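You operate a simulated robot arm through the tools that you are given. There is no shell and no other tool. Be economical: measure what you need, move in short steps, check, and stop when the job is done.

Carry out the task below with a simulated robot arm. There is one attempt and no reset: what you move stays moved.

Task
Check the pan's sugar for metal, then wipe and stow the bar.
Fine: lid off to the bench first; stir with the bar in the stand till filings show; push the bar into the red wiper, draw it out, stand it in the steel holder; leave the other bar, lid and pan alone.

The check looks at the end state, three seconds after you hand in, the way a careful person would. Anything else that was tipped, shoved, dropped, spilled or broken makes it a failure. A push-on lid holds only when it is set on centred and level and pressed home; a screw cap is set on level and turned clockwise until tight.

Robot
A 7-joint arm with a two-finger parallel gripper, fixed in place. Base frame: the origin is at the foot of the arm, x ahead of it, y to its left, z up; the work surface is at about z = -4. Readings come in mm, degrees, newtons and seconds.
With the tool pointing down near the work surface it reaches from about 240 to 620 mm from the base axis. Its first joint turns from -66.0 to 66.0 degrees. Payload 2.6 kg.
Tool frame: the origin (TCP) lies between the finger pads and is the grasp point; the fingertips stand 30 mm ahead of it; z points along the fingers, y is the line along which they close. The gripper opens to 94 mm. The fingers are 28 mm wide and 10 mm thick; the gripper's body (50 by 96 mm) begins 55 mm behind the TCP.
Orientation is that of the tool frame in the base frame, as [roll, pitch, yaw] about the fixed x, y, z axes, in that order (R = Rz(yaw) Ry(pitch) Rx(roll)). With the fingers straight down and closing along the base's y, the tool's x points along the base's -x, its y along +y and its z along -z.

Tools
- The arm moves only by the tool servo_tool. Its argument "series" is a list of rows, each an object (a shift or turn left out is 0, a gripper value left out holds the last) with "gripper": the gripper command, from -1 (shut) to 1 (fully open), values between in proportion; "slide": the shift along the base's x, y, z in units of 40 mm (1.0 is 40 mm), a list of three; "rotation": the turn, a rotation vector about the base's x, y, z in units of 5 degrees (1.0 is 5 degrees), a list of three. In form: [{"gripper": gripper, "slide": [tx, ty, tz], "rotation": [wx, wy, wz]}, ...]. A call has 1 to 20 rows; each row shifts and turns the commanded pose from where the row before left it. A call with a number of a shift or a turn outside -1 to 1 is refused whole. Rows are played at 5 a second. More than 50 mm and 8.6 degrees between two rows, or a gripper value outside its range, and nothing of the call is played. A pose out of reach is approached as far as the arm can. The call stops where the force on the tool passes 40 N (or 10 N more than at its start, if that is more) or the arm is blocked; 0.2 s more then pass. Each finger travels about 72 mm/s and halts on what it meets, pressing with about 26 N; the grip force reading is that of the motor and also rises with nothing between the fingers. The clock runs only during rows and for 0.2 s after the last one: add rows that do not move to give the fingers time. The reply holds the time, the measured pose of the TCP, the force on the tool along the base axes, the opening and the grip force, in the units named above and with some noise, and new pictures: "views" is both (left out), scene, wrist or none.
- Cameras (640 x 400 px; columns grow to the right, rows downward): "scene" is fixed at [23.5, 420.1, 551.1]; the picture's right is [-0.93, -0.38, 0.00], its down [-0.27, 0.65, -0.71] and it looks along [0.27, -0.66, -0.71] (base axes); focal length 214 px, centre (320, 200). "wrist" rides on the gripper at [76, 14, -102] in the tool frame; the picture's right is [-0.18, 0.98, 0.00], its down [-0.75, -0.14, -0.64] and it looks along [-0.63, -0.12, 0.77] (tool axes); focal length 243 px, centre (320, 200). There is no depth. A picture from a camera that has moved, and an enlarged one, comes with that camera's place and axes in the base frame and with its lens. The place of the scene camera against the robot may be out by one fixed shift of up to 18 mm in any direction.
- inspect(camera, box): a new picture of the part [left, top, right, bottom] of that camera's present view, enlarged. No time passes.
- hand_in(): hands the job in; it is judged then, once.

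Work in short steps. Places have to be worked out from the pictures, the camera data and where the tool is seen: move nearer, look again, correct. Check each grasp and each placing, and mend what went wrong. You have 120 turns and 200 pictures in all, those below and enlarged ones among them. Open the gripper and draw the arm clear of the work before you hand the job in, unless the task says otherwise; then end with one line.

The tools are called by a JSON object that holds its "op" and its "data". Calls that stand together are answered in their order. servo_tool: Moves the arm, as the interface text tells. Its arguments: {"type":"object","properties":{"series":{"type":"array"},"views":{"type":"string","enum":["both","scene","wrist","none"]}},"required":["series"]} The other tools are called the same way: inspect (camera, box) takes an enlarged picture of a part of a camera's view; hand_in () hands the job in.

At the start:

```text
clock: 0.0
eef_pos: [241.5, 171.6, 461.0]
orientation: [179.9, 0.0, 180.0]
wrist_force: [-0.5, 0.3, 0.0]
opening: 93.9
gripper_force: 0.0
```

scene: 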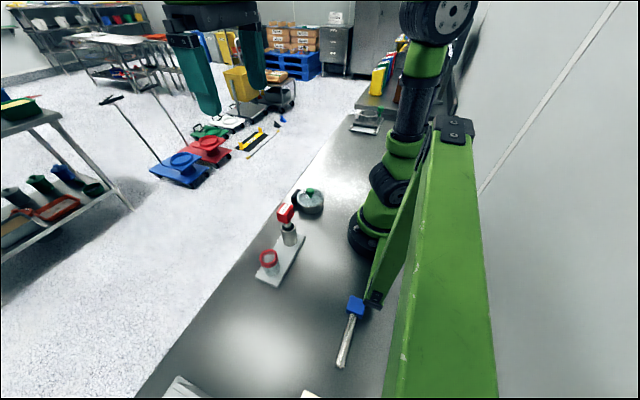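
wrist: 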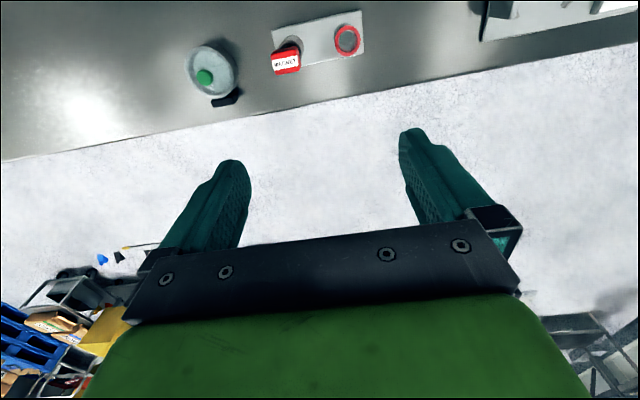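

I'll look closer at the key objects before moving.

{"op": "inspect", "data": {"camera": "scene", "box": [230, 170, 390, 290]}}

{"op": "inspect", "data": {"camera": "wrist", "box": [170, 0, 390, 130]}}

{"op": "inspect", "data": {"camera": "scene", "box": [130, 270, 400, 400]}}

```text
3.33 times, centred on (310, 230) of scene
camera zoom: at [23.5, 420.1, 551.1], right [-0.93, -0.38, 0.0], down [-0.27, 0.65, -0.71], along [0.27, -0.66, -0.71], focal length 715 px, centre (353, 100)
```

zoom: 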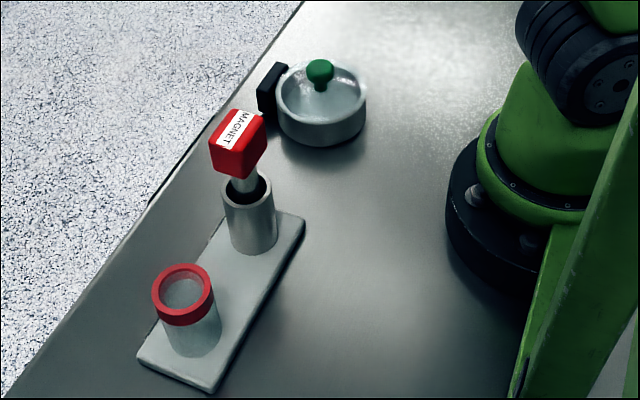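

```text
2.91 times, centred on (280, 65) of wrist
camera zoom: at [164.6, 184.9, 562.7], right [0.18, 0.98, 0.0], down [0.75, -0.14, 0.64], along [0.63, -0.12, -0.77], focal length 706 px, centre (436, 593)
```

zoom: 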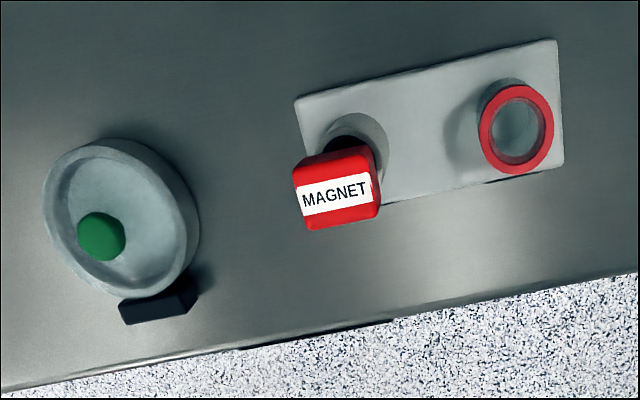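

```text
2.37 times, centred on (265, 335) of scene
camera zoom: at [23.5, 420.1, 551.1], right [-0.93, -0.38, 0.0], down [-0.27, 0.65, -0.71], along [0.27, -0.66, -0.71], focal length 508 px, centre (450, -120)
```

zoom: 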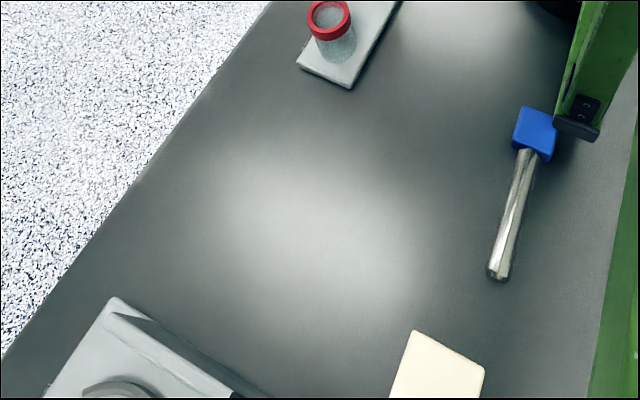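

The stand plate seems to span x≈196–264, y≈87–253, with the pan lid knob near (242,-53). I move nearer above for a better view.

{"op": "servo_tool", "data": {"series": [{"gripper": 1, "slide": [0, -0.7, -0.8]}, {"slide": [0, -0.7, -0.8]}, {"slide": [0, -0.7, -0.8]}, {"slide": [0, -0.7, -0.6]}, {"slide": [0, 0, 0]}], "views": "both"}}

```text
clock: 1.2
eef_pos: [241.6, 58.1, 341.6]
orientation: [-179.9, 0.0, -180.0]
wrist_force: [-0.1, 0.2, -0.4]
opening: 93.9
gripper_force: 0.0
camera wrist: at [165.0, 72.9, 442.5], right [0.18, 0.98, 0.0], down [0.75, -0.14, 0.64], along [0.63, -0.12, -0.77], focal length 243 px, centre (320, 200)
```

scene: 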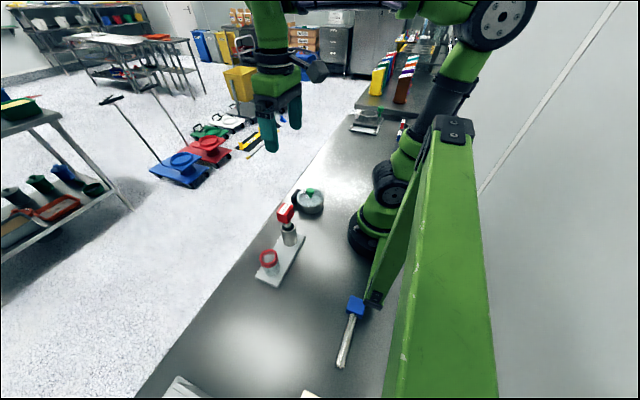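
wrist: 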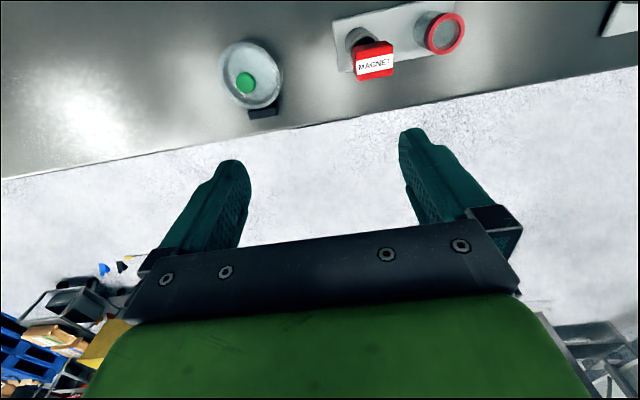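

Enlarging the new wrist view to triangulate with the first.

{"op": "inspect", "data": {"camera": "wrist", "box": [200, 0, 500, 140]}}

```text
2.13 times, centred on (350, 70) of wrist
camera zoom: at [165.0, 72.9, 442.5], right [0.18, 0.98, 0.0], down [0.75, -0.14, 0.64], along [0.63, -0.12, -0.77], focal length 518 px, centre (256, 477)
```

zoom: 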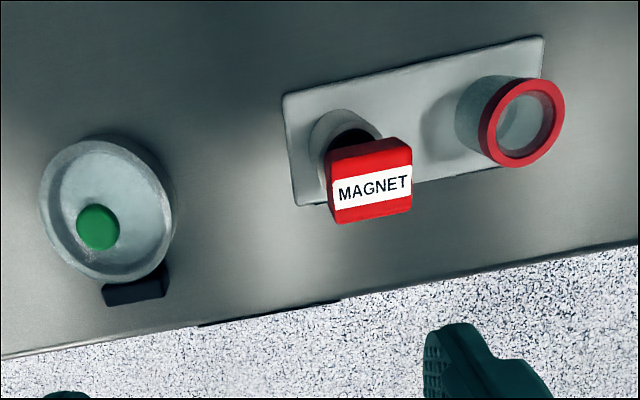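

Knob ≈ (241.5,-53,55); label face ≈ (231,118,146); wiper ring ≈ (230,220,71). A tighter look at the handle and pan.

{"op": "inspect", "data": {"camera": "wrist", "box": [330, 20, 410, 90]}}

{"op": "inspect", "data": {"camera": "scene", "box": [260, 175, 340, 245]}}

{"op": "inspect", "data": {"camera": "wrist", "box": [200, 30, 300, 120]}}

```text
5.71 times, centred on (370, 55) of wrist
camera zoom: at [165.0, 72.9, 442.5], right [0.18, 0.98, 0.0], down [0.75, -0.14, 0.64], along [0.63, -0.12, -0.77], focal length 1386 px, centre (34, 1029)
```

zoom: 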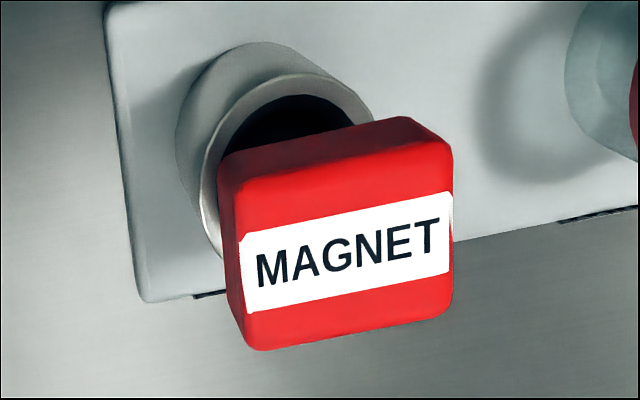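

```text
5.71 times, centred on (300, 210) of scene
camera zoom: at [23.5, 420.1, 551.1], right [-0.93, -0.38, 0.0], down [-0.27, 0.65, -0.71], along [0.27, -0.66, -0.71], focal length 1226 px, centre (434, 143)
```

zoom: 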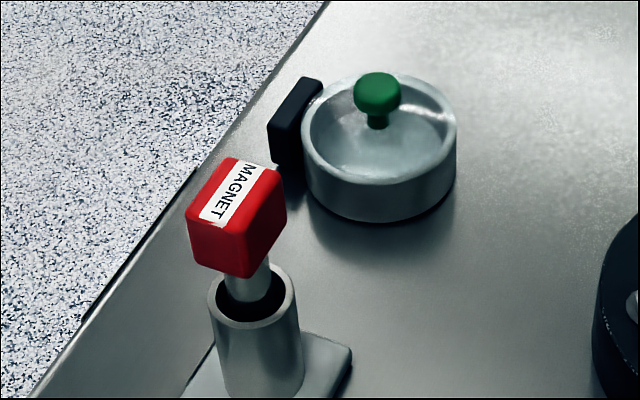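

```text
4.44 times, centred on (250, 75) of wrist
camera zoom: at [165.0, 72.9, 442.5], right [0.18, 0.98, 0.0], down [0.75, -0.14, 0.64], along [0.63, -0.12, -0.77], focal length 1078 px, centre (631, 756)
```

zoom: 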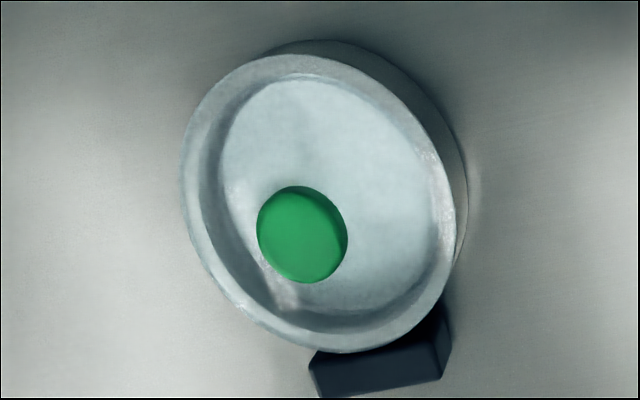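

Handle centre ≈ (230,120), axes-aligned, z≈115–146; pan centre ≈ (241,-53). Now go above the knob with fingers partly open.

{"op": "servo_tool", "data": {"series": [{"gripper": -0.06, "slide": [0, -0.93, -0.6]}, {"slide": [0, -0.93, -0.9]}, {"slide": [0, -0.92, -1]}, {"slide": [0, 0, -1]}, {"slide": [0, 0, -1]}, {"slide": [0, 0, -0.75]}, {}, {}], "views": "both"}}

```text
refused: row 2 steps farther than a row can; nothing moved
```

Combined step too long; splitting it.

{"op": "servo_tool", "data": {"series": [{"gripper": -0.06, "slide": [0, -0.93, -0.6]}, {"slide": [0, -0.93, -0.6]}, {"slide": [0, -0.92, -0.6]}, {"slide": [0, 0, -1]}, {"slide": [0, 0, -1]}, {"slide": [0, 0, -1]}, {"slide": [0, 0, -0.75]}, {}, {}], "views": "both"}}

```text
clock: 3.2
eef_pos: [242.3, -52.3, 119.2]
orientation: [180.0, -0.1, 180.0]
wrist_force: [0.7, 0.7, -0.2]
opening: 43.9
gripper_force: 0.0
camera wrist: at [165.1, -38.1, 220.8], right [0.18, 0.98, 0.0], down [0.75, -0.14, 0.64], along [0.63, -0.12, -0.77], focal length 243 px, centre (320, 200)
```

scene: 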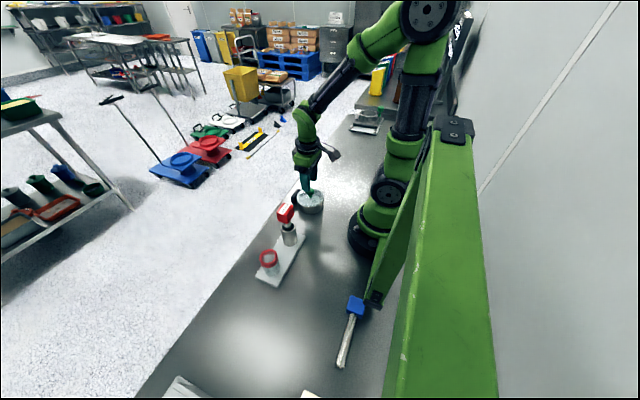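
wrist: 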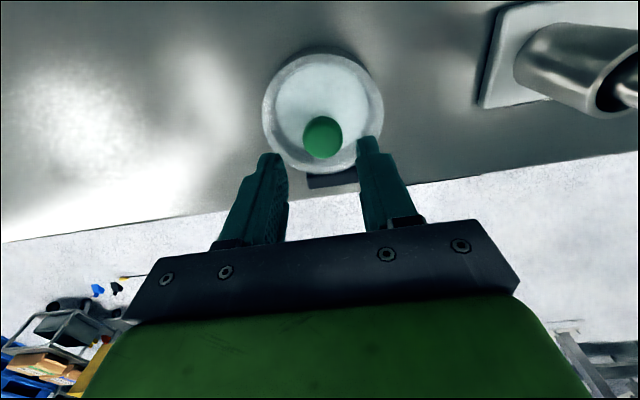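

Knob is well centred at ≈(242.5,-51.6). Descend toward TCP z≈61 (tips inside the rim).

{"op": "servo_tool", "data": {"series": [{"slide": [0, 0.01, -0.6]}, {"slide": [0, 0, -0.5]}, {"slide": [0, 0, -0.35]}, {}], "views": "wrist"}}

{"op": "inspect", "data": {"camera": "scene", "box": [270, 150, 350, 220]}}

```text
clock: 3.9
eef_pos: [241.4, -52.2, 71.2]
orientation: [179.9, 0.1, 179.9]
wrist_force: [-4.9, -0.2, 16.7]
opening: 44.3
gripper_force: 0.1
stopped in row 3: the force on the tool passed its limit (the readings are from after the stop); the commanded pose is now the measured one
camera wrist: at [165.0, -37.9, 172.6], right [0.19, 0.98, 0.0], down [0.75, -0.14, 0.64], along [0.63, -0.12, -0.77], focal length 243 px, centre (320, 200)
```

wrist: 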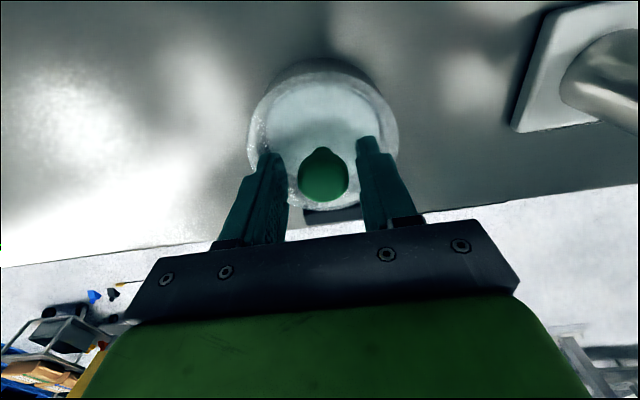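

```text
5.71 times, centred on (310, 185) of scene
camera zoom: at [23.4, 420.1, 551.1], right [-0.93, -0.38, 0.0], down [-0.27, 0.65, -0.71], along [0.27, -0.66, -0.71], focal length 1226 px, centre (377, 286)
```

zoom: 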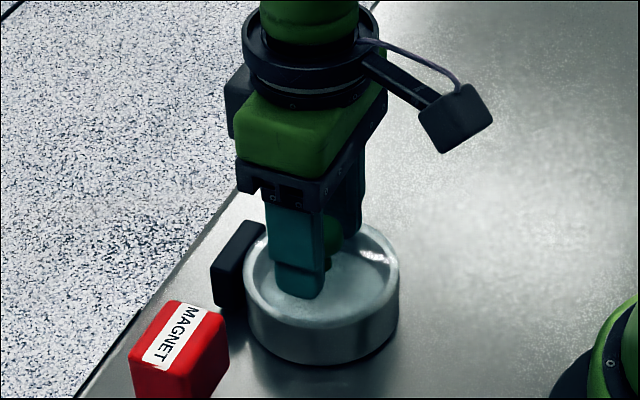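

Fingertips met the lid surface at z≈41. Back up 3 mm and close on the knob.

{"op": "servo_tool", "data": {"series": [{"slide": [0, 0, 0.08]}, {"gripper": -1}, {}, {}, {}], "views": "wrist"}}

```text
clock: 5.1
eef_pos: [240.8, -52.0, 74.4]
orientation: [179.9, 0.0, 179.9]
wrist_force: [0.5, -1.0, 0.3]
opening: 26.8
gripper_force: 25.9
camera wrist: at [164.9, -37.8, 175.4], right [0.19, 0.98, 0.0], down [0.75, -0.14, 0.64], along [0.63, -0.12, -0.77], focal length 243 px, centre (320, 200)
```

wrist: 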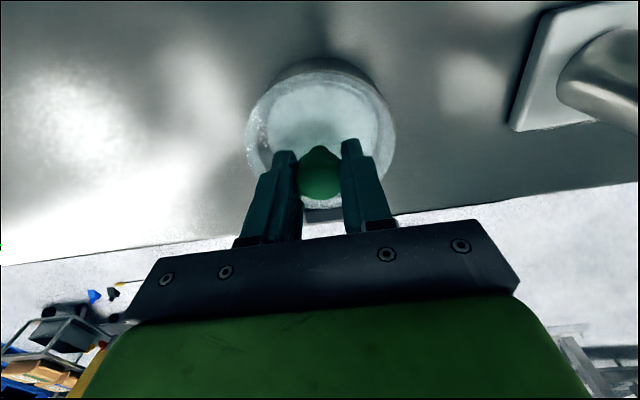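

Gripped the knob (26.8 mm). Lift slowly and watch that the pan stays.

{"op": "servo_tool", "data": {"series": [{"slide": [0, 0, 0.1]}, {"slide": [0, 0, 0.1]}, {"slide": [0, 0, 0.2]}, {"slide": [0, 0, 0.4]}, {}], "views": "wrist"}}

{"op": "inspect", "data": {"camera": "scene", "box": [270, 150, 350, 220]}}

```text
clock: 6.3
eef_pos: [241.3, -52.3, 107.0]
orientation: [179.9, 0.0, 179.9]
wrist_force: [-0.5, 0.4, -0.4]
opening: 0.0
gripper_force: 26.1
camera wrist: at [164.8, -37.7, 207.9], right [0.19, 0.98, 0.0], down [0.75, -0.14, 0.64], along [0.63, -0.12, -0.77], focal length 243 px, centre (320, 200)
```

wrist: 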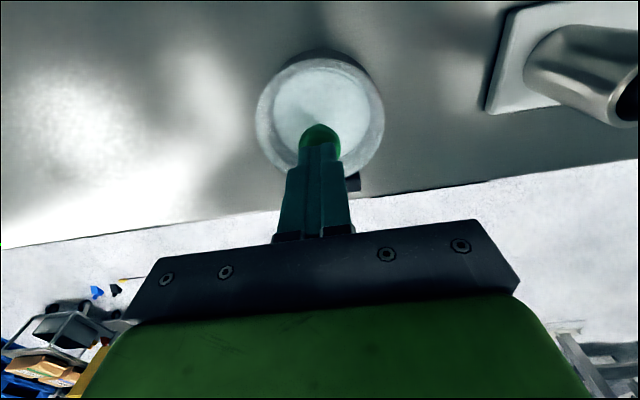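

```text
5.71 times, centred on (310, 185) of scene
camera zoom: at [23.5, 420.1, 551.1], right [-0.93, -0.38, 0.0], down [-0.27, 0.65, -0.71], along [0.27, -0.66, -0.71], focal length 1226 px, centre (377, 286)
```

zoom: 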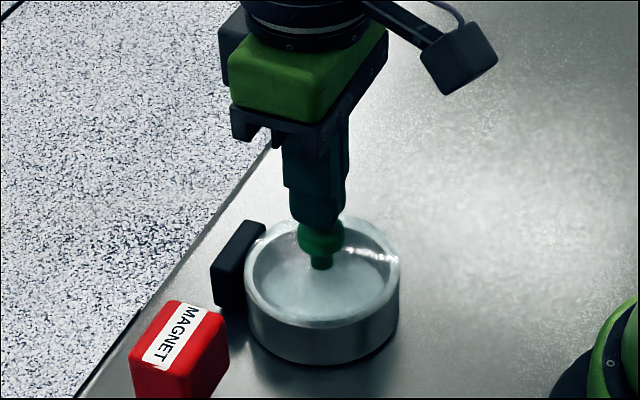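

The knob slipped (grip was only on its top curve). Open to ~36 mm and look again at the lid's shape.

{"op": "servo_tool", "data": {"series": [{"gripper": -0.22}, {}, {}, {}], "views": "none"}}

{"op": "inspect", "data": {"camera": "wrist", "box": [240, 40, 400, 200]}}

{"op": "inspect", "data": {"camera": "scene", "box": [290, 175, 330, 220]}}

```text
clock: 7.3
eef_pos: [242.1, -52.0, 105.1]
orientation: [179.8, 0.0, -180.0]
wrist_force: [0.0, 0.1, 0.4]
opening: 36.8
gripper_force: 0.0
```

```text
2.50 times, centred on (320, 120) of wrist
camera zoom: at [164.7, -37.7, 207.7], right [0.19, 0.98, 0.0], down [0.75, -0.14, 0.64], along [0.63, -0.12, -0.77], focal length 606 px, centre (320, 400)
```

zoom: 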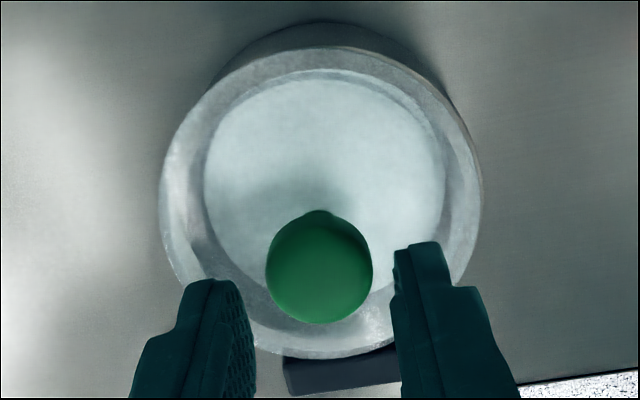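

```text
8.89 times, centred on (310, 198) of scene
camera zoom: at [23.5, 420.1, 551.1], right [-0.93, -0.38, 0.0], down [-0.27, 0.65, -0.71], along [0.27, -0.66, -0.71], focal length 1906 px, centre (409, 222)
```

zoom: 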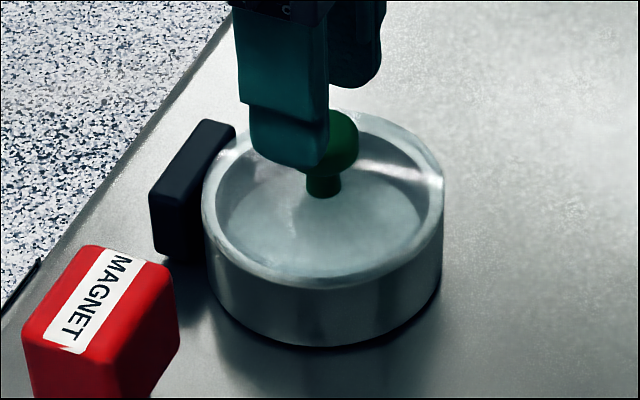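

Knob cap is ≈30 mm with a thin stem below; knob centre ≈ x 240.5. I'll narrow to 34 mm and descend so tips go below the cap and close on the stem.

{"op": "servo_tool", "data": {"series": [{"gripper": -0.277, "slide": [-0.02, 0, -0.3]}, {"slide": [0, 0, -0.3]}, {"slide": [0, 0, -0.1]}, {}], "views": "wrist"}}

```text
clock: 8.3
eef_pos: [239.3, -52.0, 77.7]
orientation: [179.9, 0.0, 179.9]
wrist_force: [0.9, -0.6, -0.8]
opening: 33.9
gripper_force: 0.2
camera wrist: at [164.4, -37.8, 179.2], right [0.19, 0.98, 0.0], down [0.75, -0.14, 0.64], along [0.63, -0.12, -0.77], focal length 243 px, centre (320, 200)
```

wrist: 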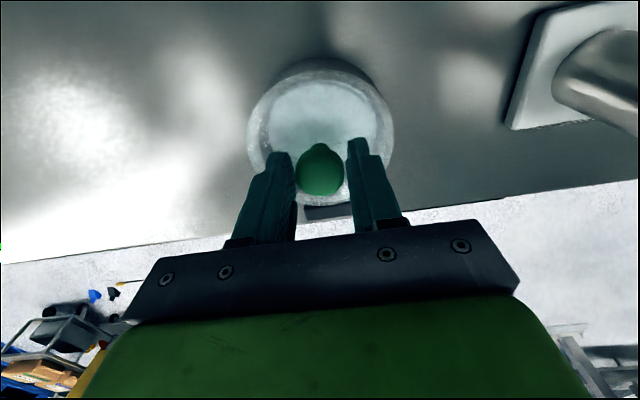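

Knob sits between the fingers. Continue down in small steps.

{"op": "servo_tool", "data": {"series": [{"slide": [0, 0, -0.1]}, {"slide": [0, 0, -0.1]}, {"slide": [0, 0, -0.1]}, {"slide": [0, 0, -0.1]}, {}], "views": "wrist"}}

{"op": "inspect", "data": {"camera": "scene", "box": [290, 175, 330, 220]}}

```text
clock: 9.0
eef_pos: [241.1, -52.0, 70.8]
orientation: [179.9, 0.1, 179.8]
wrist_force: [-4.2, 0.8, 12.1]
opening: 33.8
gripper_force: 0.1
stopped in row 3: the force on the tool passed its limit (the readings are from after the stop); the commanded pose is now the measured one
camera wrist: at [164.7, -38.1, 172.6], right [0.19, 0.98, 0.0], down [0.75, -0.15, 0.64], along [0.63, -0.12, -0.77], focal length 243 px, centre (320, 200)
```

wrist: 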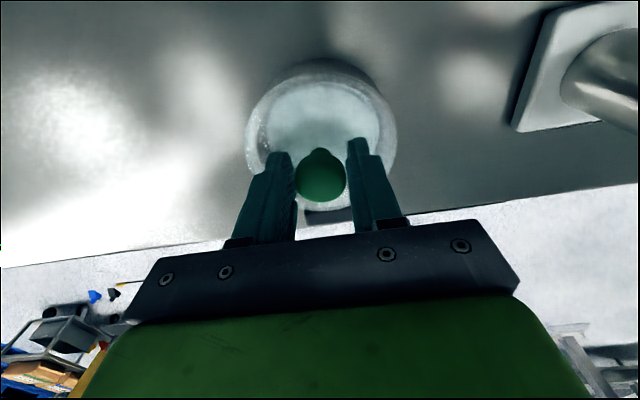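

```text
8.89 times, centred on (310, 198) of scene
camera zoom: at [23.5, 420.1, 551.1], right [-0.93, -0.38, 0.0], down [-0.27, 0.65, -0.71], along [0.27, -0.66, -0.71], focal length 1906 px, centre (409, 222)
```

zoom: 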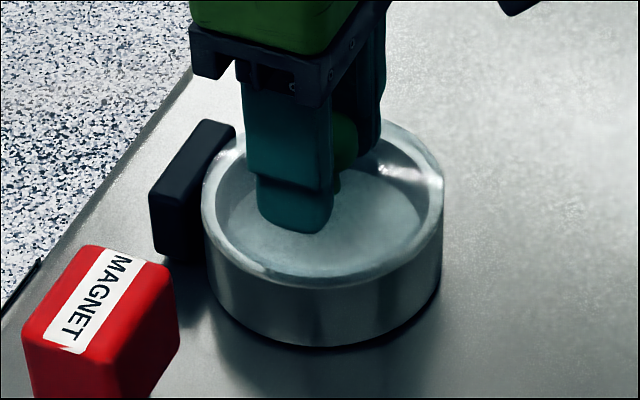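

Tips rest on the lid plate. I back off ~1 mm, close firmly, and lift very slowly reading the force.

{"op": "servo_tool", "data": {"series": [{"slide": [-0.01, 0, 0.02]}, {"gripper": -1}, {}, {}, {}], "views": "none"}}

{"op": "inspect", "data": {"camera": "wrist", "box": [240, 40, 400, 220]}}

{"op": "servo_tool", "data": {"series": [{"slide": [0, 0, 0.04]}, {}], "views": "none"}}

{"op": "servo_tool", "data": {"series": [{"slide": [0, 0, 0.05]}, {}], "views": "wrist"}}

```text
clock: 10.2
eef_pos: [240.0, -53.1, 70.5]
orientation: [179.9, 0.0, 179.8]
wrist_force: [-0.1, -0.3, 0.6]
opening: 26.9
gripper_force: 25.8
```

```text
2.22 times, centred on (320, 130) of wrist
camera zoom: at [164.4, -38.0, 173.0], right [0.19, 0.98, 0.0], down [0.75, -0.15, 0.64], along [0.63, -0.12, -0.77], focal length 539 px, centre (320, 356)
```

zoom: 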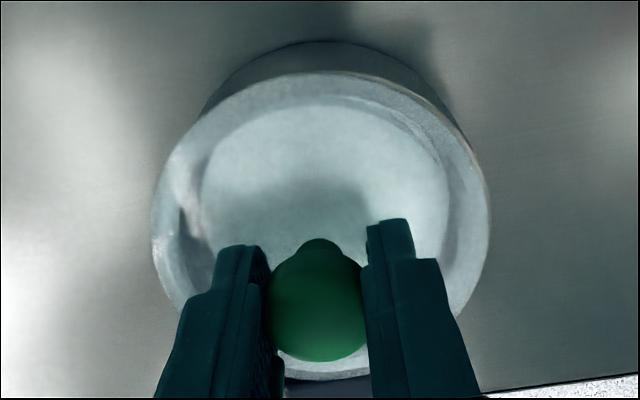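

```text
clock: 10.8
eef_pos: [241.5, -52.7, 73.1]
orientation: [179.9, 0.0, 179.7]
wrist_force: [0.5, -0.9, 0.5]
opening: 26.8
gripper_force: 26.1
```

```text
clock: 11.4
eef_pos: [241.2, -52.7, 75.3]
orientation: [180.0, 0.1, 179.9]
wrist_force: [0.3, 0.0, 0.1]
opening: 27.1
gripper_force: 26.4
camera wrist: at [164.6, -38.1, 176.6], right [0.19, 0.98, 0.0], down [0.75, -0.15, 0.64], along [0.63, -0.12, -0.77], focal length 243 px, centre (320, 200)
```

wrist: 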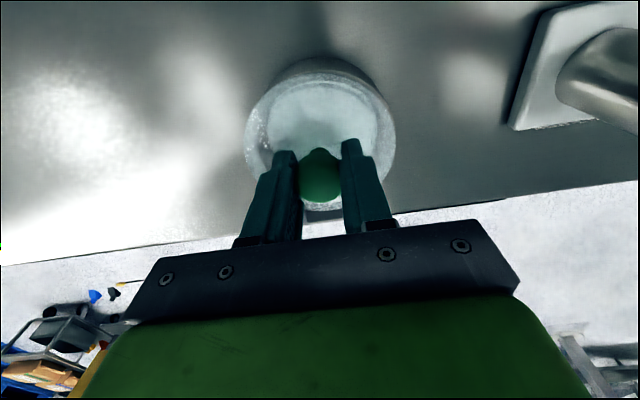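

No resisting force; check whether the lid moved with the tool or the pads slid.

{"op": "inspect", "data": {"camera": "wrist", "box": [240, 40, 400, 220]}}

{"op": "inspect", "data": {"camera": "scene", "box": [290, 175, 330, 220]}}

```text
2.22 times, centred on (320, 130) of wrist
camera zoom: at [164.6, -38.1, 176.6], right [0.19, 0.98, 0.0], down [0.75, -0.15, 0.64], along [0.63, -0.12, -0.77], focal length 539 px, centre (320, 356)
```

zoom: 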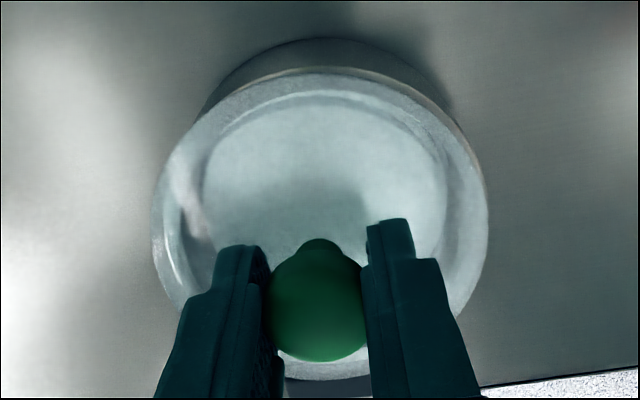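

```text
8.89 times, centred on (310, 198) of scene
camera zoom: at [23.5, 420.1, 551.1], right [-0.93, -0.38, 0.0], down [-0.27, 0.65, -0.71], along [0.27, -0.66, -0.71], focal length 1906 px, centre (409, 222)
```

zoom: 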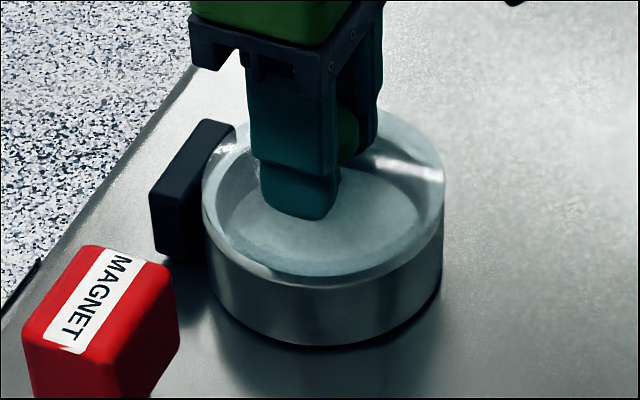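

The knob stays fixed in the fingers and the lid appears to rise. Continue lifting gently.

{"op": "servo_tool", "data": {"series": [{"slide": [0, 0, 0.06]}, {"slide": [0, 0, 0.06]}, {"slide": [0, 0, 0.06]}, {"slide": [0, 0, 0.06]}], "views": "wrist"}}

{"op": "inspect", "data": {"camera": "scene", "box": [290, 175, 330, 220]}}

```text
clock: 12.4
eef_pos: [240.6, -52.5, 84.6]
orientation: [179.9, 0.1, 179.9]
wrist_force: [0.6, 0.0, -0.3]
opening: 26.8
gripper_force: 26.3
camera wrist: at [164.2, -37.9, 186.1], right [0.19, 0.98, 0.0], down [0.75, -0.14, 0.64], along [0.63, -0.12, -0.77], focal length 243 px, centre (320, 200)
```

wrist: 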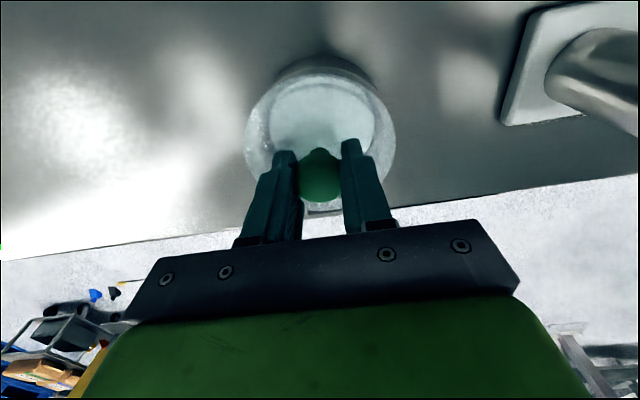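

```text
8.89 times, centred on (310, 198) of scene
camera zoom: at [23.5, 420.1, 551.1], right [-0.93, -0.38, 0.0], down [-0.27, 0.65, -0.71], along [0.27, -0.66, -0.71], focal length 1906 px, centre (409, 222)
```

zoom: 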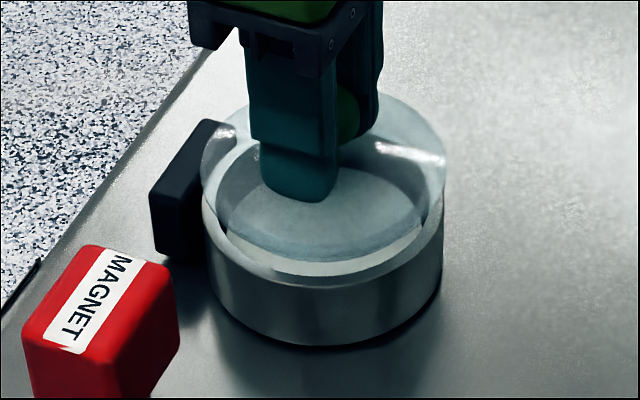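

The glass lid is clearly lifting clear. Continue up gently.

{"op": "servo_tool", "data": {"series": [{"slide": [0, 0, 0.08]}, {"slide": [0, 0, 0.08]}, {"slide": [0, 0, 0.08]}, {"slide": [0, 0, 0.08]}, {"slide": [0, 0, 0.08]}, {"slide": [0, 0, 0.08]}, {"slide": [0, 0, 0.08]}, {"slide": [0, 0, 0.08]}, {"slide": [0, 0, 0.08]}, {"slide": [0, 0, 0.08]}, {"slide": [0, 0, 0.08]}, {"slide": [0, 0, 0.08]}], "views": "both"}}

```text
clock: 15.0
eef_pos: [240.0, -52.2, 121.5]
orientation: [179.9, 0.1, 179.9]
wrist_force: [0.2, -0.2, -0.5]
opening: 26.9
gripper_force: 25.6
camera wrist: at [163.9, -37.8, 224.8], right [0.19, 0.98, 0.0], down [0.75, -0.15, 0.64], along [0.63, -0.12, -0.77], focal length 243 px, centre (320, 200)
```

scene: 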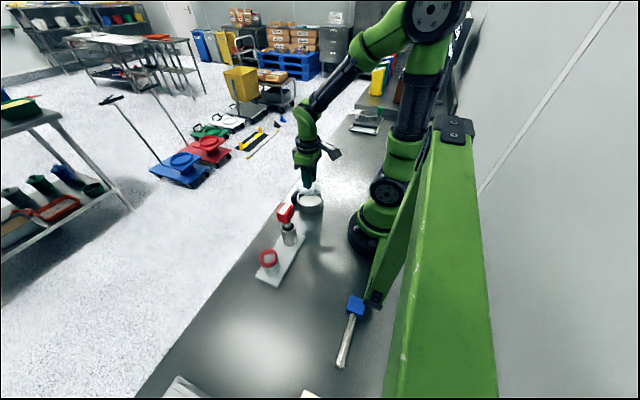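
wrist: 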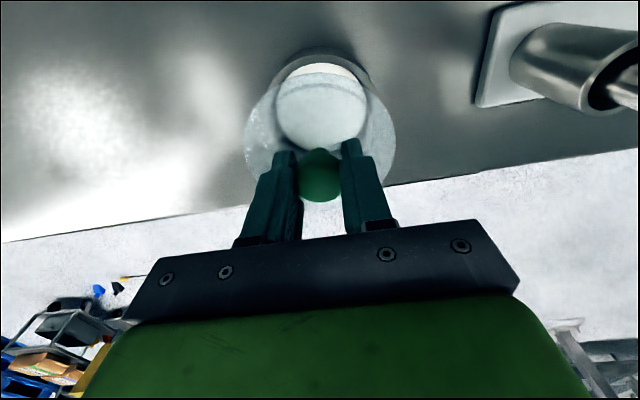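

Lid is free, held level. Move it sideways to y≈-170 over empty bench.

{"op": "servo_tool", "data": {"series": [{"slide": [0, -0.05, 0]}, {"slide": [0, -0.1, 0]}, {"slide": [0, -0.15, 0]}, {"slide": [0, -0.2, 0]}, {"slide": [0, -0.2, 0]}, {"slide": [0, -0.2, 0]}, {"slide": [0, -0.2, 0]}, {"slide": [0, -0.2, 0]}, {"slide": [0, -0.2, 0]}, {"slide": [0, -0.2, 0]}, {"slide": [0, -0.2, 0]}, {"slide": [0, -0.2, 0]}, {"slide": [0, -0.2, 0]}, {"slide": [0, -0.2, 0]}, {"slide": [0, -0.2, 0]}, {"slide": [0, -0.2, 0]}, {"slide": [0, -0.1, 0]}, {"slide": [0, -0.05, 0]}, {}], "views": "both"}}

```text
clock: 19.0
eef_pos: [241.1, -174.0, 122.3]
orientation: [179.9, 0.2, 179.7]
wrist_force: [-0.3, -0.2, -0.5]
opening: 26.7
gripper_force: 25.7
camera wrist: at [164.3, -160.1, 224.5], right [0.19, 0.98, 0.0], down [0.75, -0.15, 0.64], along [0.63, -0.12, -0.77], focal length 243 px, centre (320, 200)
```

scene: 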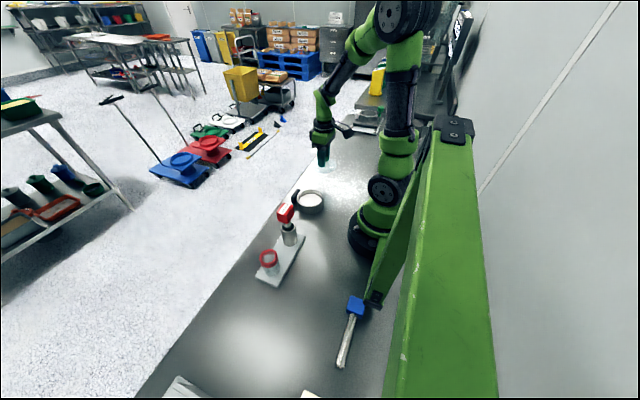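
wrist: 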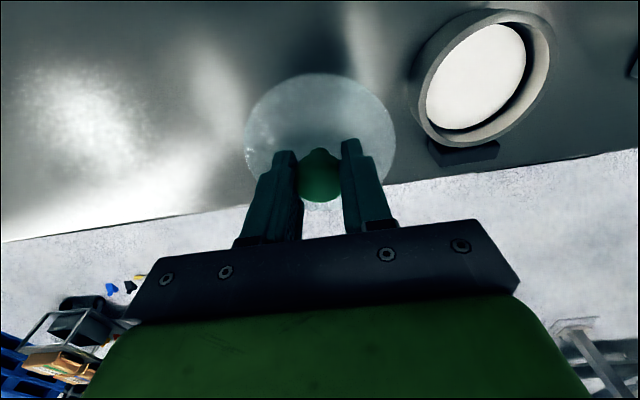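

Bench below is empty and the sugar pan is open. Lower to TCP z≈45, gently.

{"op": "servo_tool", "data": {"series": [{"slide": [0, 0, -0.1]}, {"slide": [0, 0, -0.15]}, {"slide": [0, 0, -0.15]}, {"slide": [0, 0, -0.15]}, {"slide": [0, 0, -0.15]}, {"slide": [0, 0, -0.15]}, {"slide": [0, 0, -0.15]}, {"slide": [0, 0, -0.15]}, {"slide": [0, 0, -0.15]}, {"slide": [0, 0, -0.15]}, {"slide": [0, 0, -0.15]}, {"slide": [0, 0, -0.15]}, {"slide": [0, 0, -0.1]}, {}], "views": "wrist"}}

{"op": "inspect", "data": {"camera": "scene", "box": [290, 130, 370, 200]}}

```text
clock: 22.0
eef_pos: [240.8, -173.7, 48.5]
orientation: [179.9, 0.0, 179.7]
wrist_force: [-0.8, 0.0, -0.7]
opening: 26.8
gripper_force: 25.8
camera wrist: at [164.2, -160.0, 150.6], right [0.19, 0.98, 0.0], down [0.75, -0.15, 0.64], along [0.63, -0.12, -0.77], focal length 243 px, centre (320, 200)
```

wrist: 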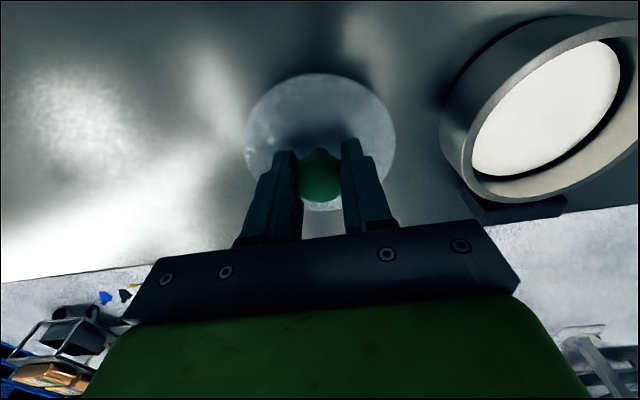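

```text
5.71 times, centred on (330, 165) of scene
camera zoom: at [23.5, 420.1, 551.1], right [-0.93, -0.38, 0.0], down [-0.27, 0.65, -0.71], along [0.27, -0.66, -0.71], focal length 1226 px, centre (263, 400)
```

zoom: 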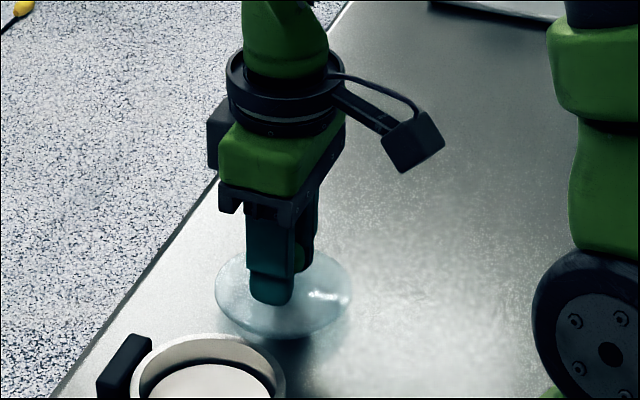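

Lower in 2 mm steps until contact.

{"op": "servo_tool", "data": {"series": [{"slide": [0, 0, -0.06]}, {"slide": [0, 0, -0.06]}, {"slide": [0, 0, -0.06]}, {"slide": [0, 0, -0.06]}], "views": "none"}}

{"op": "servo_tool", "data": {"series": [{"slide": [0, 0, -0.05]}, {}], "views": "none"}}

{"op": "inspect", "data": {"camera": "scene", "box": [300, 140, 350, 190]}}

```text
clock: 22.8
eef_pos: [240.8, -174.6, 45.0]
orientation: [179.9, 0.2, 179.6]
wrist_force: [-2.9, 2.7, 10.3]
opening: 27.1
gripper_force: 26.2
stopped in row 3: the force on the tool passed its limit (the readings are from after the stop); the commanded pose is now the measured one
```

```text
clock: 23.2
eef_pos: [241.4, -174.6, 44.7]
orientation: [179.9, 0.3, 179.4]
wrist_force: [-2.4, 2.4, 10.9]
opening: 26.9
gripper_force: 26.2
stopped in row 1: the force on the tool passed its limit (the readings are from after the stop); the commanded pose is now the measured one
```

```text
8.00 times, centred on (325, 165) of scene
camera zoom: at [23.5, 420.1, 551.1], right [-0.93, -0.38, 0.0], down [-0.27, 0.65, -0.71], along [0.27, -0.66, -0.71], focal length 1716 px, centre (280, 480)
```

zoom: 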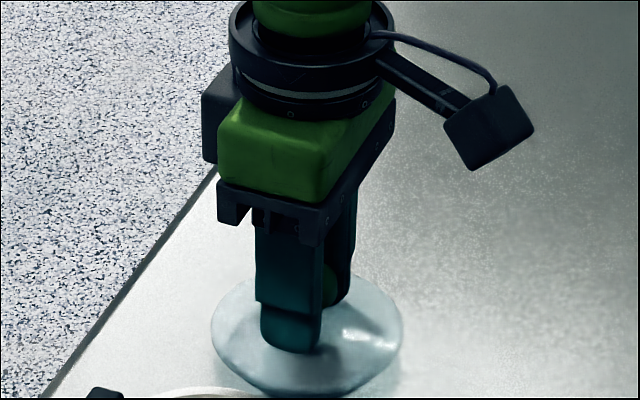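

The lid rests on the bench. Release with a small opening, then rise straight up.

{"op": "servo_tool", "data": {"series": [{"gripper": -0.2}, {}, {}, {"slide": [0, 0, 0.2]}, {"slide": [0, 0, 0.6]}, {"slide": [0, 0, 0.9]}, {"slide": [0, 0, 0.9]}, {}], "views": "both"}}

{"op": "inspect", "data": {"camera": "scene", "box": [290, 140, 350, 220]}}

```text
clock: 25.0
eef_pos: [240.8, -176.1, 148.1]
orientation: [179.9, 0.3, 179.6]
wrist_force: [0.4, -0.9, 0.6]
opening: 37.7
gripper_force: 0.1
camera wrist: at [164.1, -161.3, 250.2], right [0.19, 0.98, 0.0], down [0.75, -0.15, 0.65], along [0.63, -0.12, -0.76], focal length 243 px, centre (320, 200)
```

scene: 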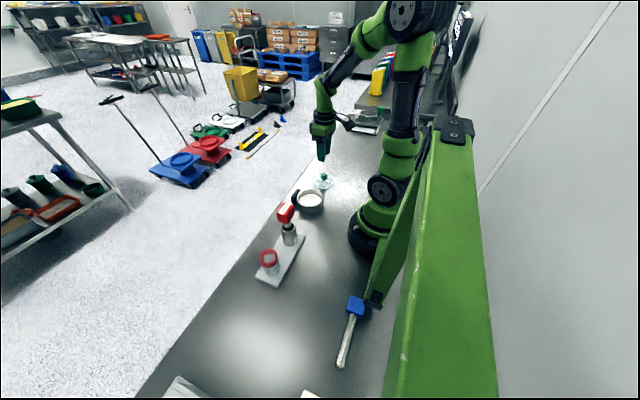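
wrist: 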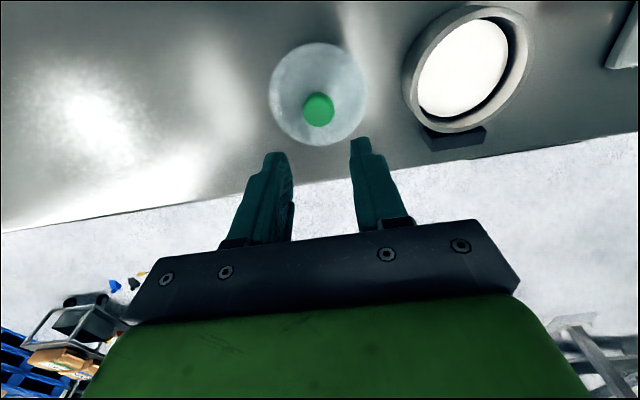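

```text
5.00 times, centred on (320, 180) of scene
camera zoom: at [23.5, 420.1, 551.1], right [-0.93, -0.38, 0.0], down [-0.27, 0.65, -0.71], along [0.27, -0.66, -0.71], focal length 1072 px, centre (320, 300)
```

zoom: 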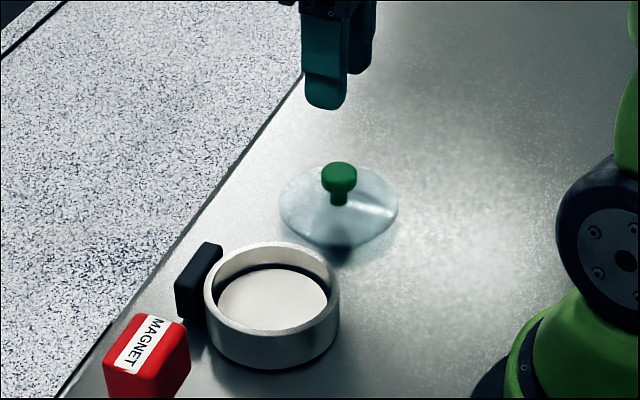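

Lid rests level on the bench. Now go over the MAGNET handle at (230,120), approaching high.

{"op": "servo_tool", "data": {"series": [{"gripper": 0.5, "slide": [0, 0.3, 0.9]}, {"slide": [0, 0.7, 0.9]}, {"slide": [0, 1, 0]}, {"slide": [-0.05, 1, 0]}, {"slide": [-0.05, 1, 0]}, {"slide": [-0.05, 1, 0]}, {"slide": [-0.05, 1, 0]}, {"slide": [-0.05, 0.9, 0]}, {"slide": [-0.02, 0.5, 0]}, {}, {}], "views": "wrist"}}

{"op": "inspect", "data": {"camera": "wrist", "box": [220, 40, 420, 180]}}

```text
clock: 27.4
eef_pos: [229.6, 121.5, 220.6]
orientation: [179.8, 0.3, 179.5]
wrist_force: [0.0, -0.4, 0.3]
opening: 70.5
gripper_force: 0.1
camera wrist: at [153.1, 136.1, 322.1], right [0.19, 0.98, 0.0], down [0.75, -0.15, 0.65], along [0.63, -0.12, -0.76], focal length 243 px, centre (320, 200)
```

wrist: 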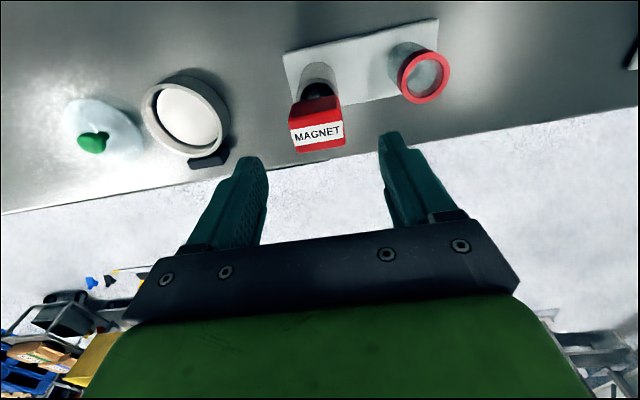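

```text
2.86 times, centred on (320, 110) of wrist
camera zoom: at [153.1, 136.1, 322.1], right [0.19, 0.98, 0.0], down [0.75, -0.15, 0.65], along [0.63, -0.12, -0.76], focal length 693 px, centre (320, 457)
```

zoom: 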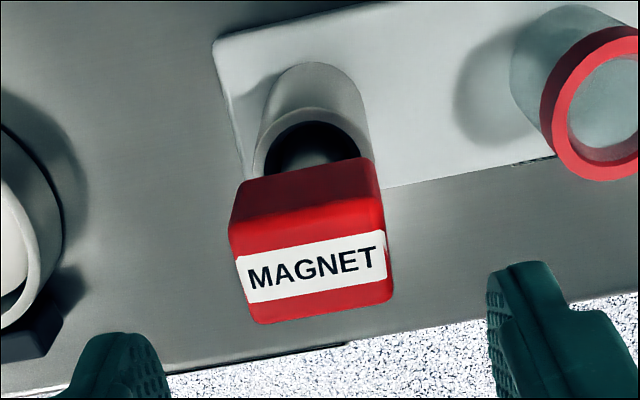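

Handle top centre ≈ (231,120,146), aligned. Descend to TCP z≈131.

{"op": "servo_tool", "data": {"series": [{"slide": [0.03, -0.03, -0.8]}, {"slide": [0, 0, -0.8]}, {"slide": [0, 0, -0.6]}, {}], "views": "wrist"}}

{"op": "inspect", "data": {"camera": "scene", "box": [260, 170, 340, 260]}}

```text
clock: 28.4
eef_pos: [232.9, 120.6, 133.0]
orientation: [179.8, 0.3, 179.4]
wrist_force: [-0.1, -0.8, 0.1]
opening: 70.6
gripper_force: 0.1
camera wrist: at [154.8, 134.9, 234.2], right [0.19, 0.98, 0.0], down [0.75, -0.15, 0.65], along [0.63, -0.12, -0.76], focal length 243 px, centre (320, 200)
```

wrist: 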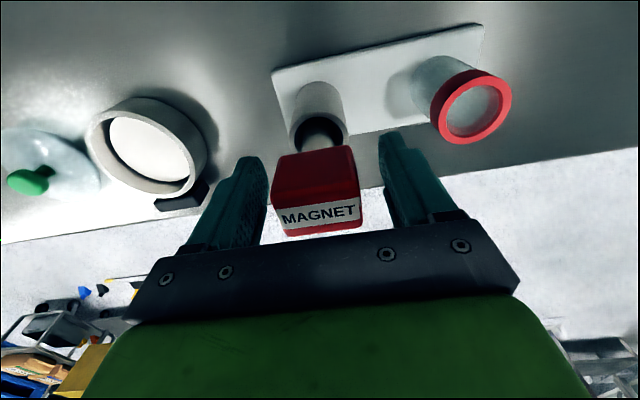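

```text
4.44 times, centred on (300, 215) of scene
camera zoom: at [23.5, 420.1, 551.1], right [-0.93, -0.38, 0.0], down [-0.27, 0.65, -0.71], along [0.27, -0.66, -0.71], focal length 953 px, centre (409, 133)
```

zoom: 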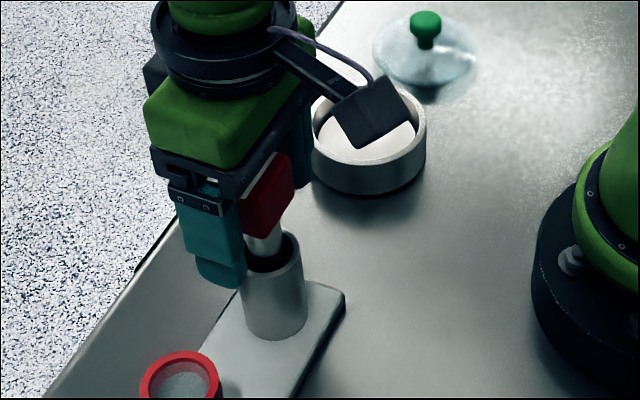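

The handle may sit somewhat higher than I assumed; enlarge to check.

{"op": "inspect", "data": {"camera": "wrist", "box": [240, 80, 400, 240]}}

```text
2.50 times, centred on (320, 160) of wrist
camera zoom: at [154.8, 134.9, 234.2], right [0.19, 0.98, 0.0], down [0.75, -0.15, 0.65], along [0.63, -0.12, -0.76], focal length 606 px, centre (320, 300)
```

zoom: 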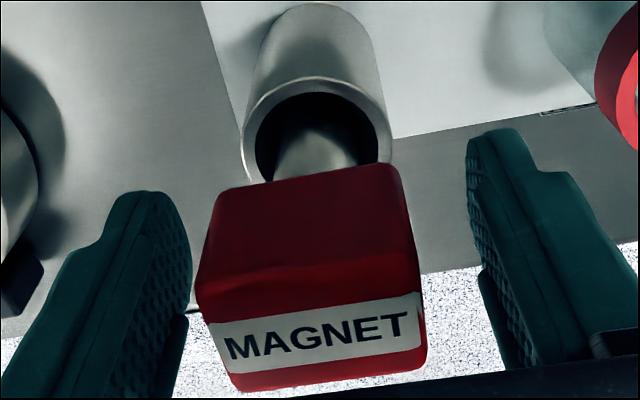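

Handle spans z≈117–151, so TCP at 133 is central. Close the gripper.

{"op": "servo_tool", "data": {"series": [{"gripper": -1, "slide": [-0.04, 0, 0]}, {}, {}, {}], "views": "wrist"}}

```text
clock: 29.4
eef_pos: [232.0, 120.2, 132.3]
orientation: [179.9, 0.3, 179.6]
wrist_force: [-0.3, 0.3, 0.6]
opening: 44.3
gripper_force: 26.2
camera wrist: at [153.3, 134.7, 234.3], right [0.19, 0.98, 0.0], down [0.75, -0.15, 0.65], along [0.63, -0.12, -0.76], focal length 243 px, centre (320, 200)
```

wrist: 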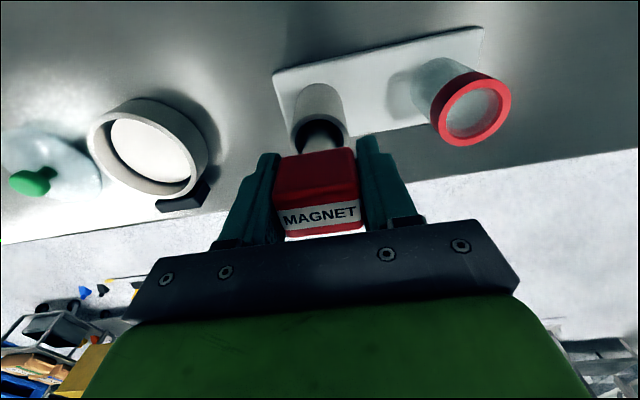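

Gripped at 44 mm. Lift the bar straight up ~75 mm.

{"op": "servo_tool", "data": {"series": [{"slide": [0, 0, 0.06]}, {"slide": [0, 0, 0.1]}, {"slide": [0, 0, 0.15]}, {"slide": [0, 0, 0.2]}, {"slide": [0, 0, 0.2]}, {"slide": [0, 0, 0.2]}, {"slide": [0, 0, 0.2]}, {"slide": [0, 0, 0.2]}, {"slide": [0, 0, 0.2]}, {"slide": [0, 0, 0.2]}, {"slide": [0, 0, 0.2]}, {"slide": [0, 0, 0.2]}, {"slide": [0, 0, 0.1]}, {}], "views": "wrist"}}

{"op": "inspect", "data": {"camera": "scene", "box": [250, 150, 340, 290]}}

```text
clock: 32.4
eef_pos: [231.1, 119.6, 220.9]
orientation: [179.9, 0.4, 179.6]
wrist_force: [0.1, 1.0, -3.2]
opening: 44.1
gripper_force: 25.8
camera wrist: at [153.2, 134.4, 322.4], right [0.19, 0.98, 0.0], down [0.75, -0.15, 0.65], along [0.63, -0.12, -0.76], focal length 243 px, centre (320, 200)
```

wrist: 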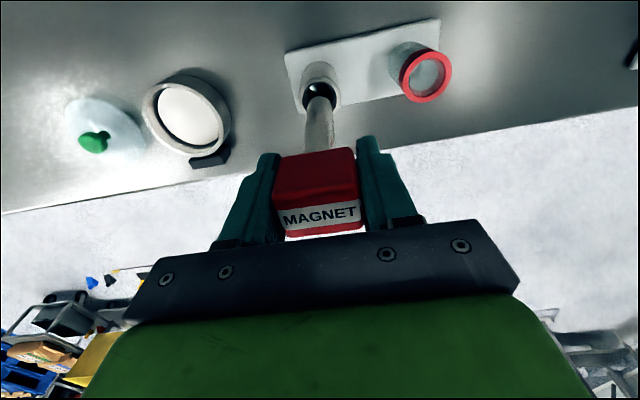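

```text
2.86 times, centred on (295, 220) of scene
camera zoom: at [23.5, 420.1, 551.1], right [-0.93, -0.38, 0.0], down [-0.27, 0.65, -0.71], along [0.27, -0.66, -0.71], focal length 613 px, centre (391, 143)
```

zoom: 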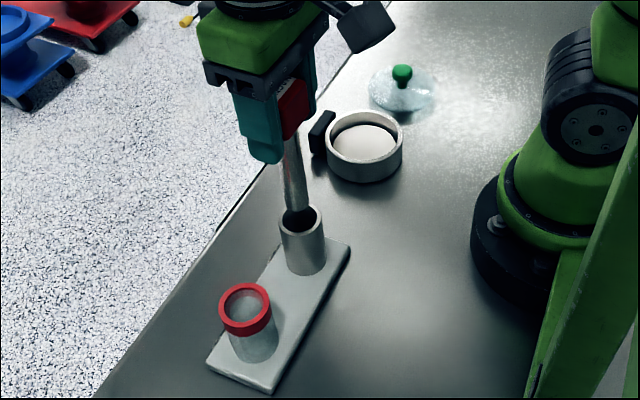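

The tip is near the holder's mouth. Raise 35 mm more and measure the tip.

{"op": "servo_tool", "data": {"series": [{"slide": [0, 0, 0.15]}, {"slide": [0, 0, 0.2]}, {"slide": [0, 0, 0.2]}, {"slide": [0, 0, 0.2]}, {"slide": [0, 0, 0.15]}, {}], "views": "none"}}

{"op": "inspect", "data": {"camera": "wrist", "box": [240, 40, 400, 240]}}

{"op": "inspect", "data": {"camera": "scene", "box": [260, 150, 330, 270]}}

```text
clock: 33.8
eef_pos: [230.1, 118.9, 257.3]
orientation: [179.8, 0.3, 179.4]
wrist_force: [-0.1, 0.8, -3.1]
opening: 44.2
gripper_force: 26.4
```

```text
2.00 times, centred on (320, 140) of wrist
camera zoom: at [153.3, 134.1, 358.7], right [0.19, 0.98, 0.0], down [0.75, -0.15, 0.65], along [0.63, -0.12, -0.76], focal length 485 px, centre (320, 320)
```

zoom: 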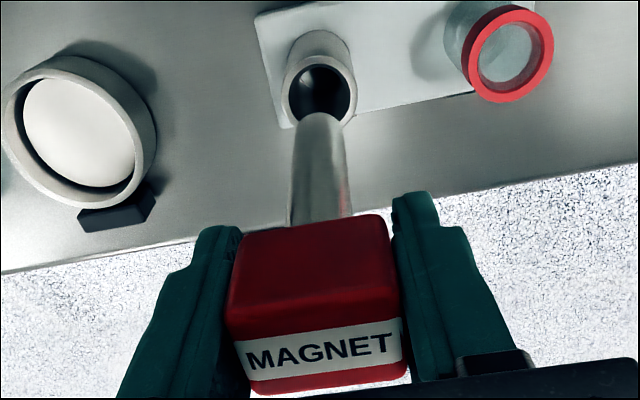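

```text
3.33 times, centred on (295, 210) of scene
camera zoom: at [23.5, 420.1, 551.1], right [-0.93, -0.38, 0.0], down [-0.27, 0.65, -0.71], along [0.27, -0.66, -0.71], focal length 715 px, centre (403, 167)
```

zoom: 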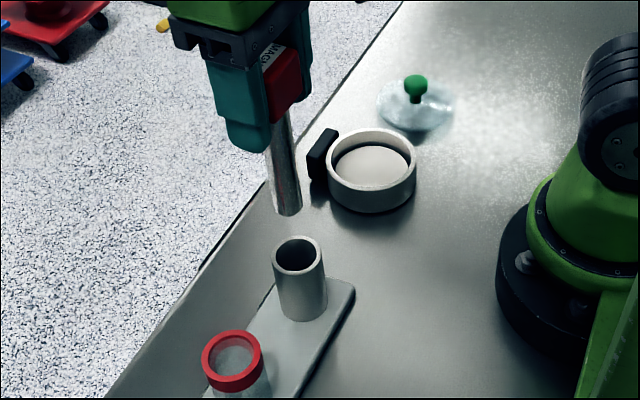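

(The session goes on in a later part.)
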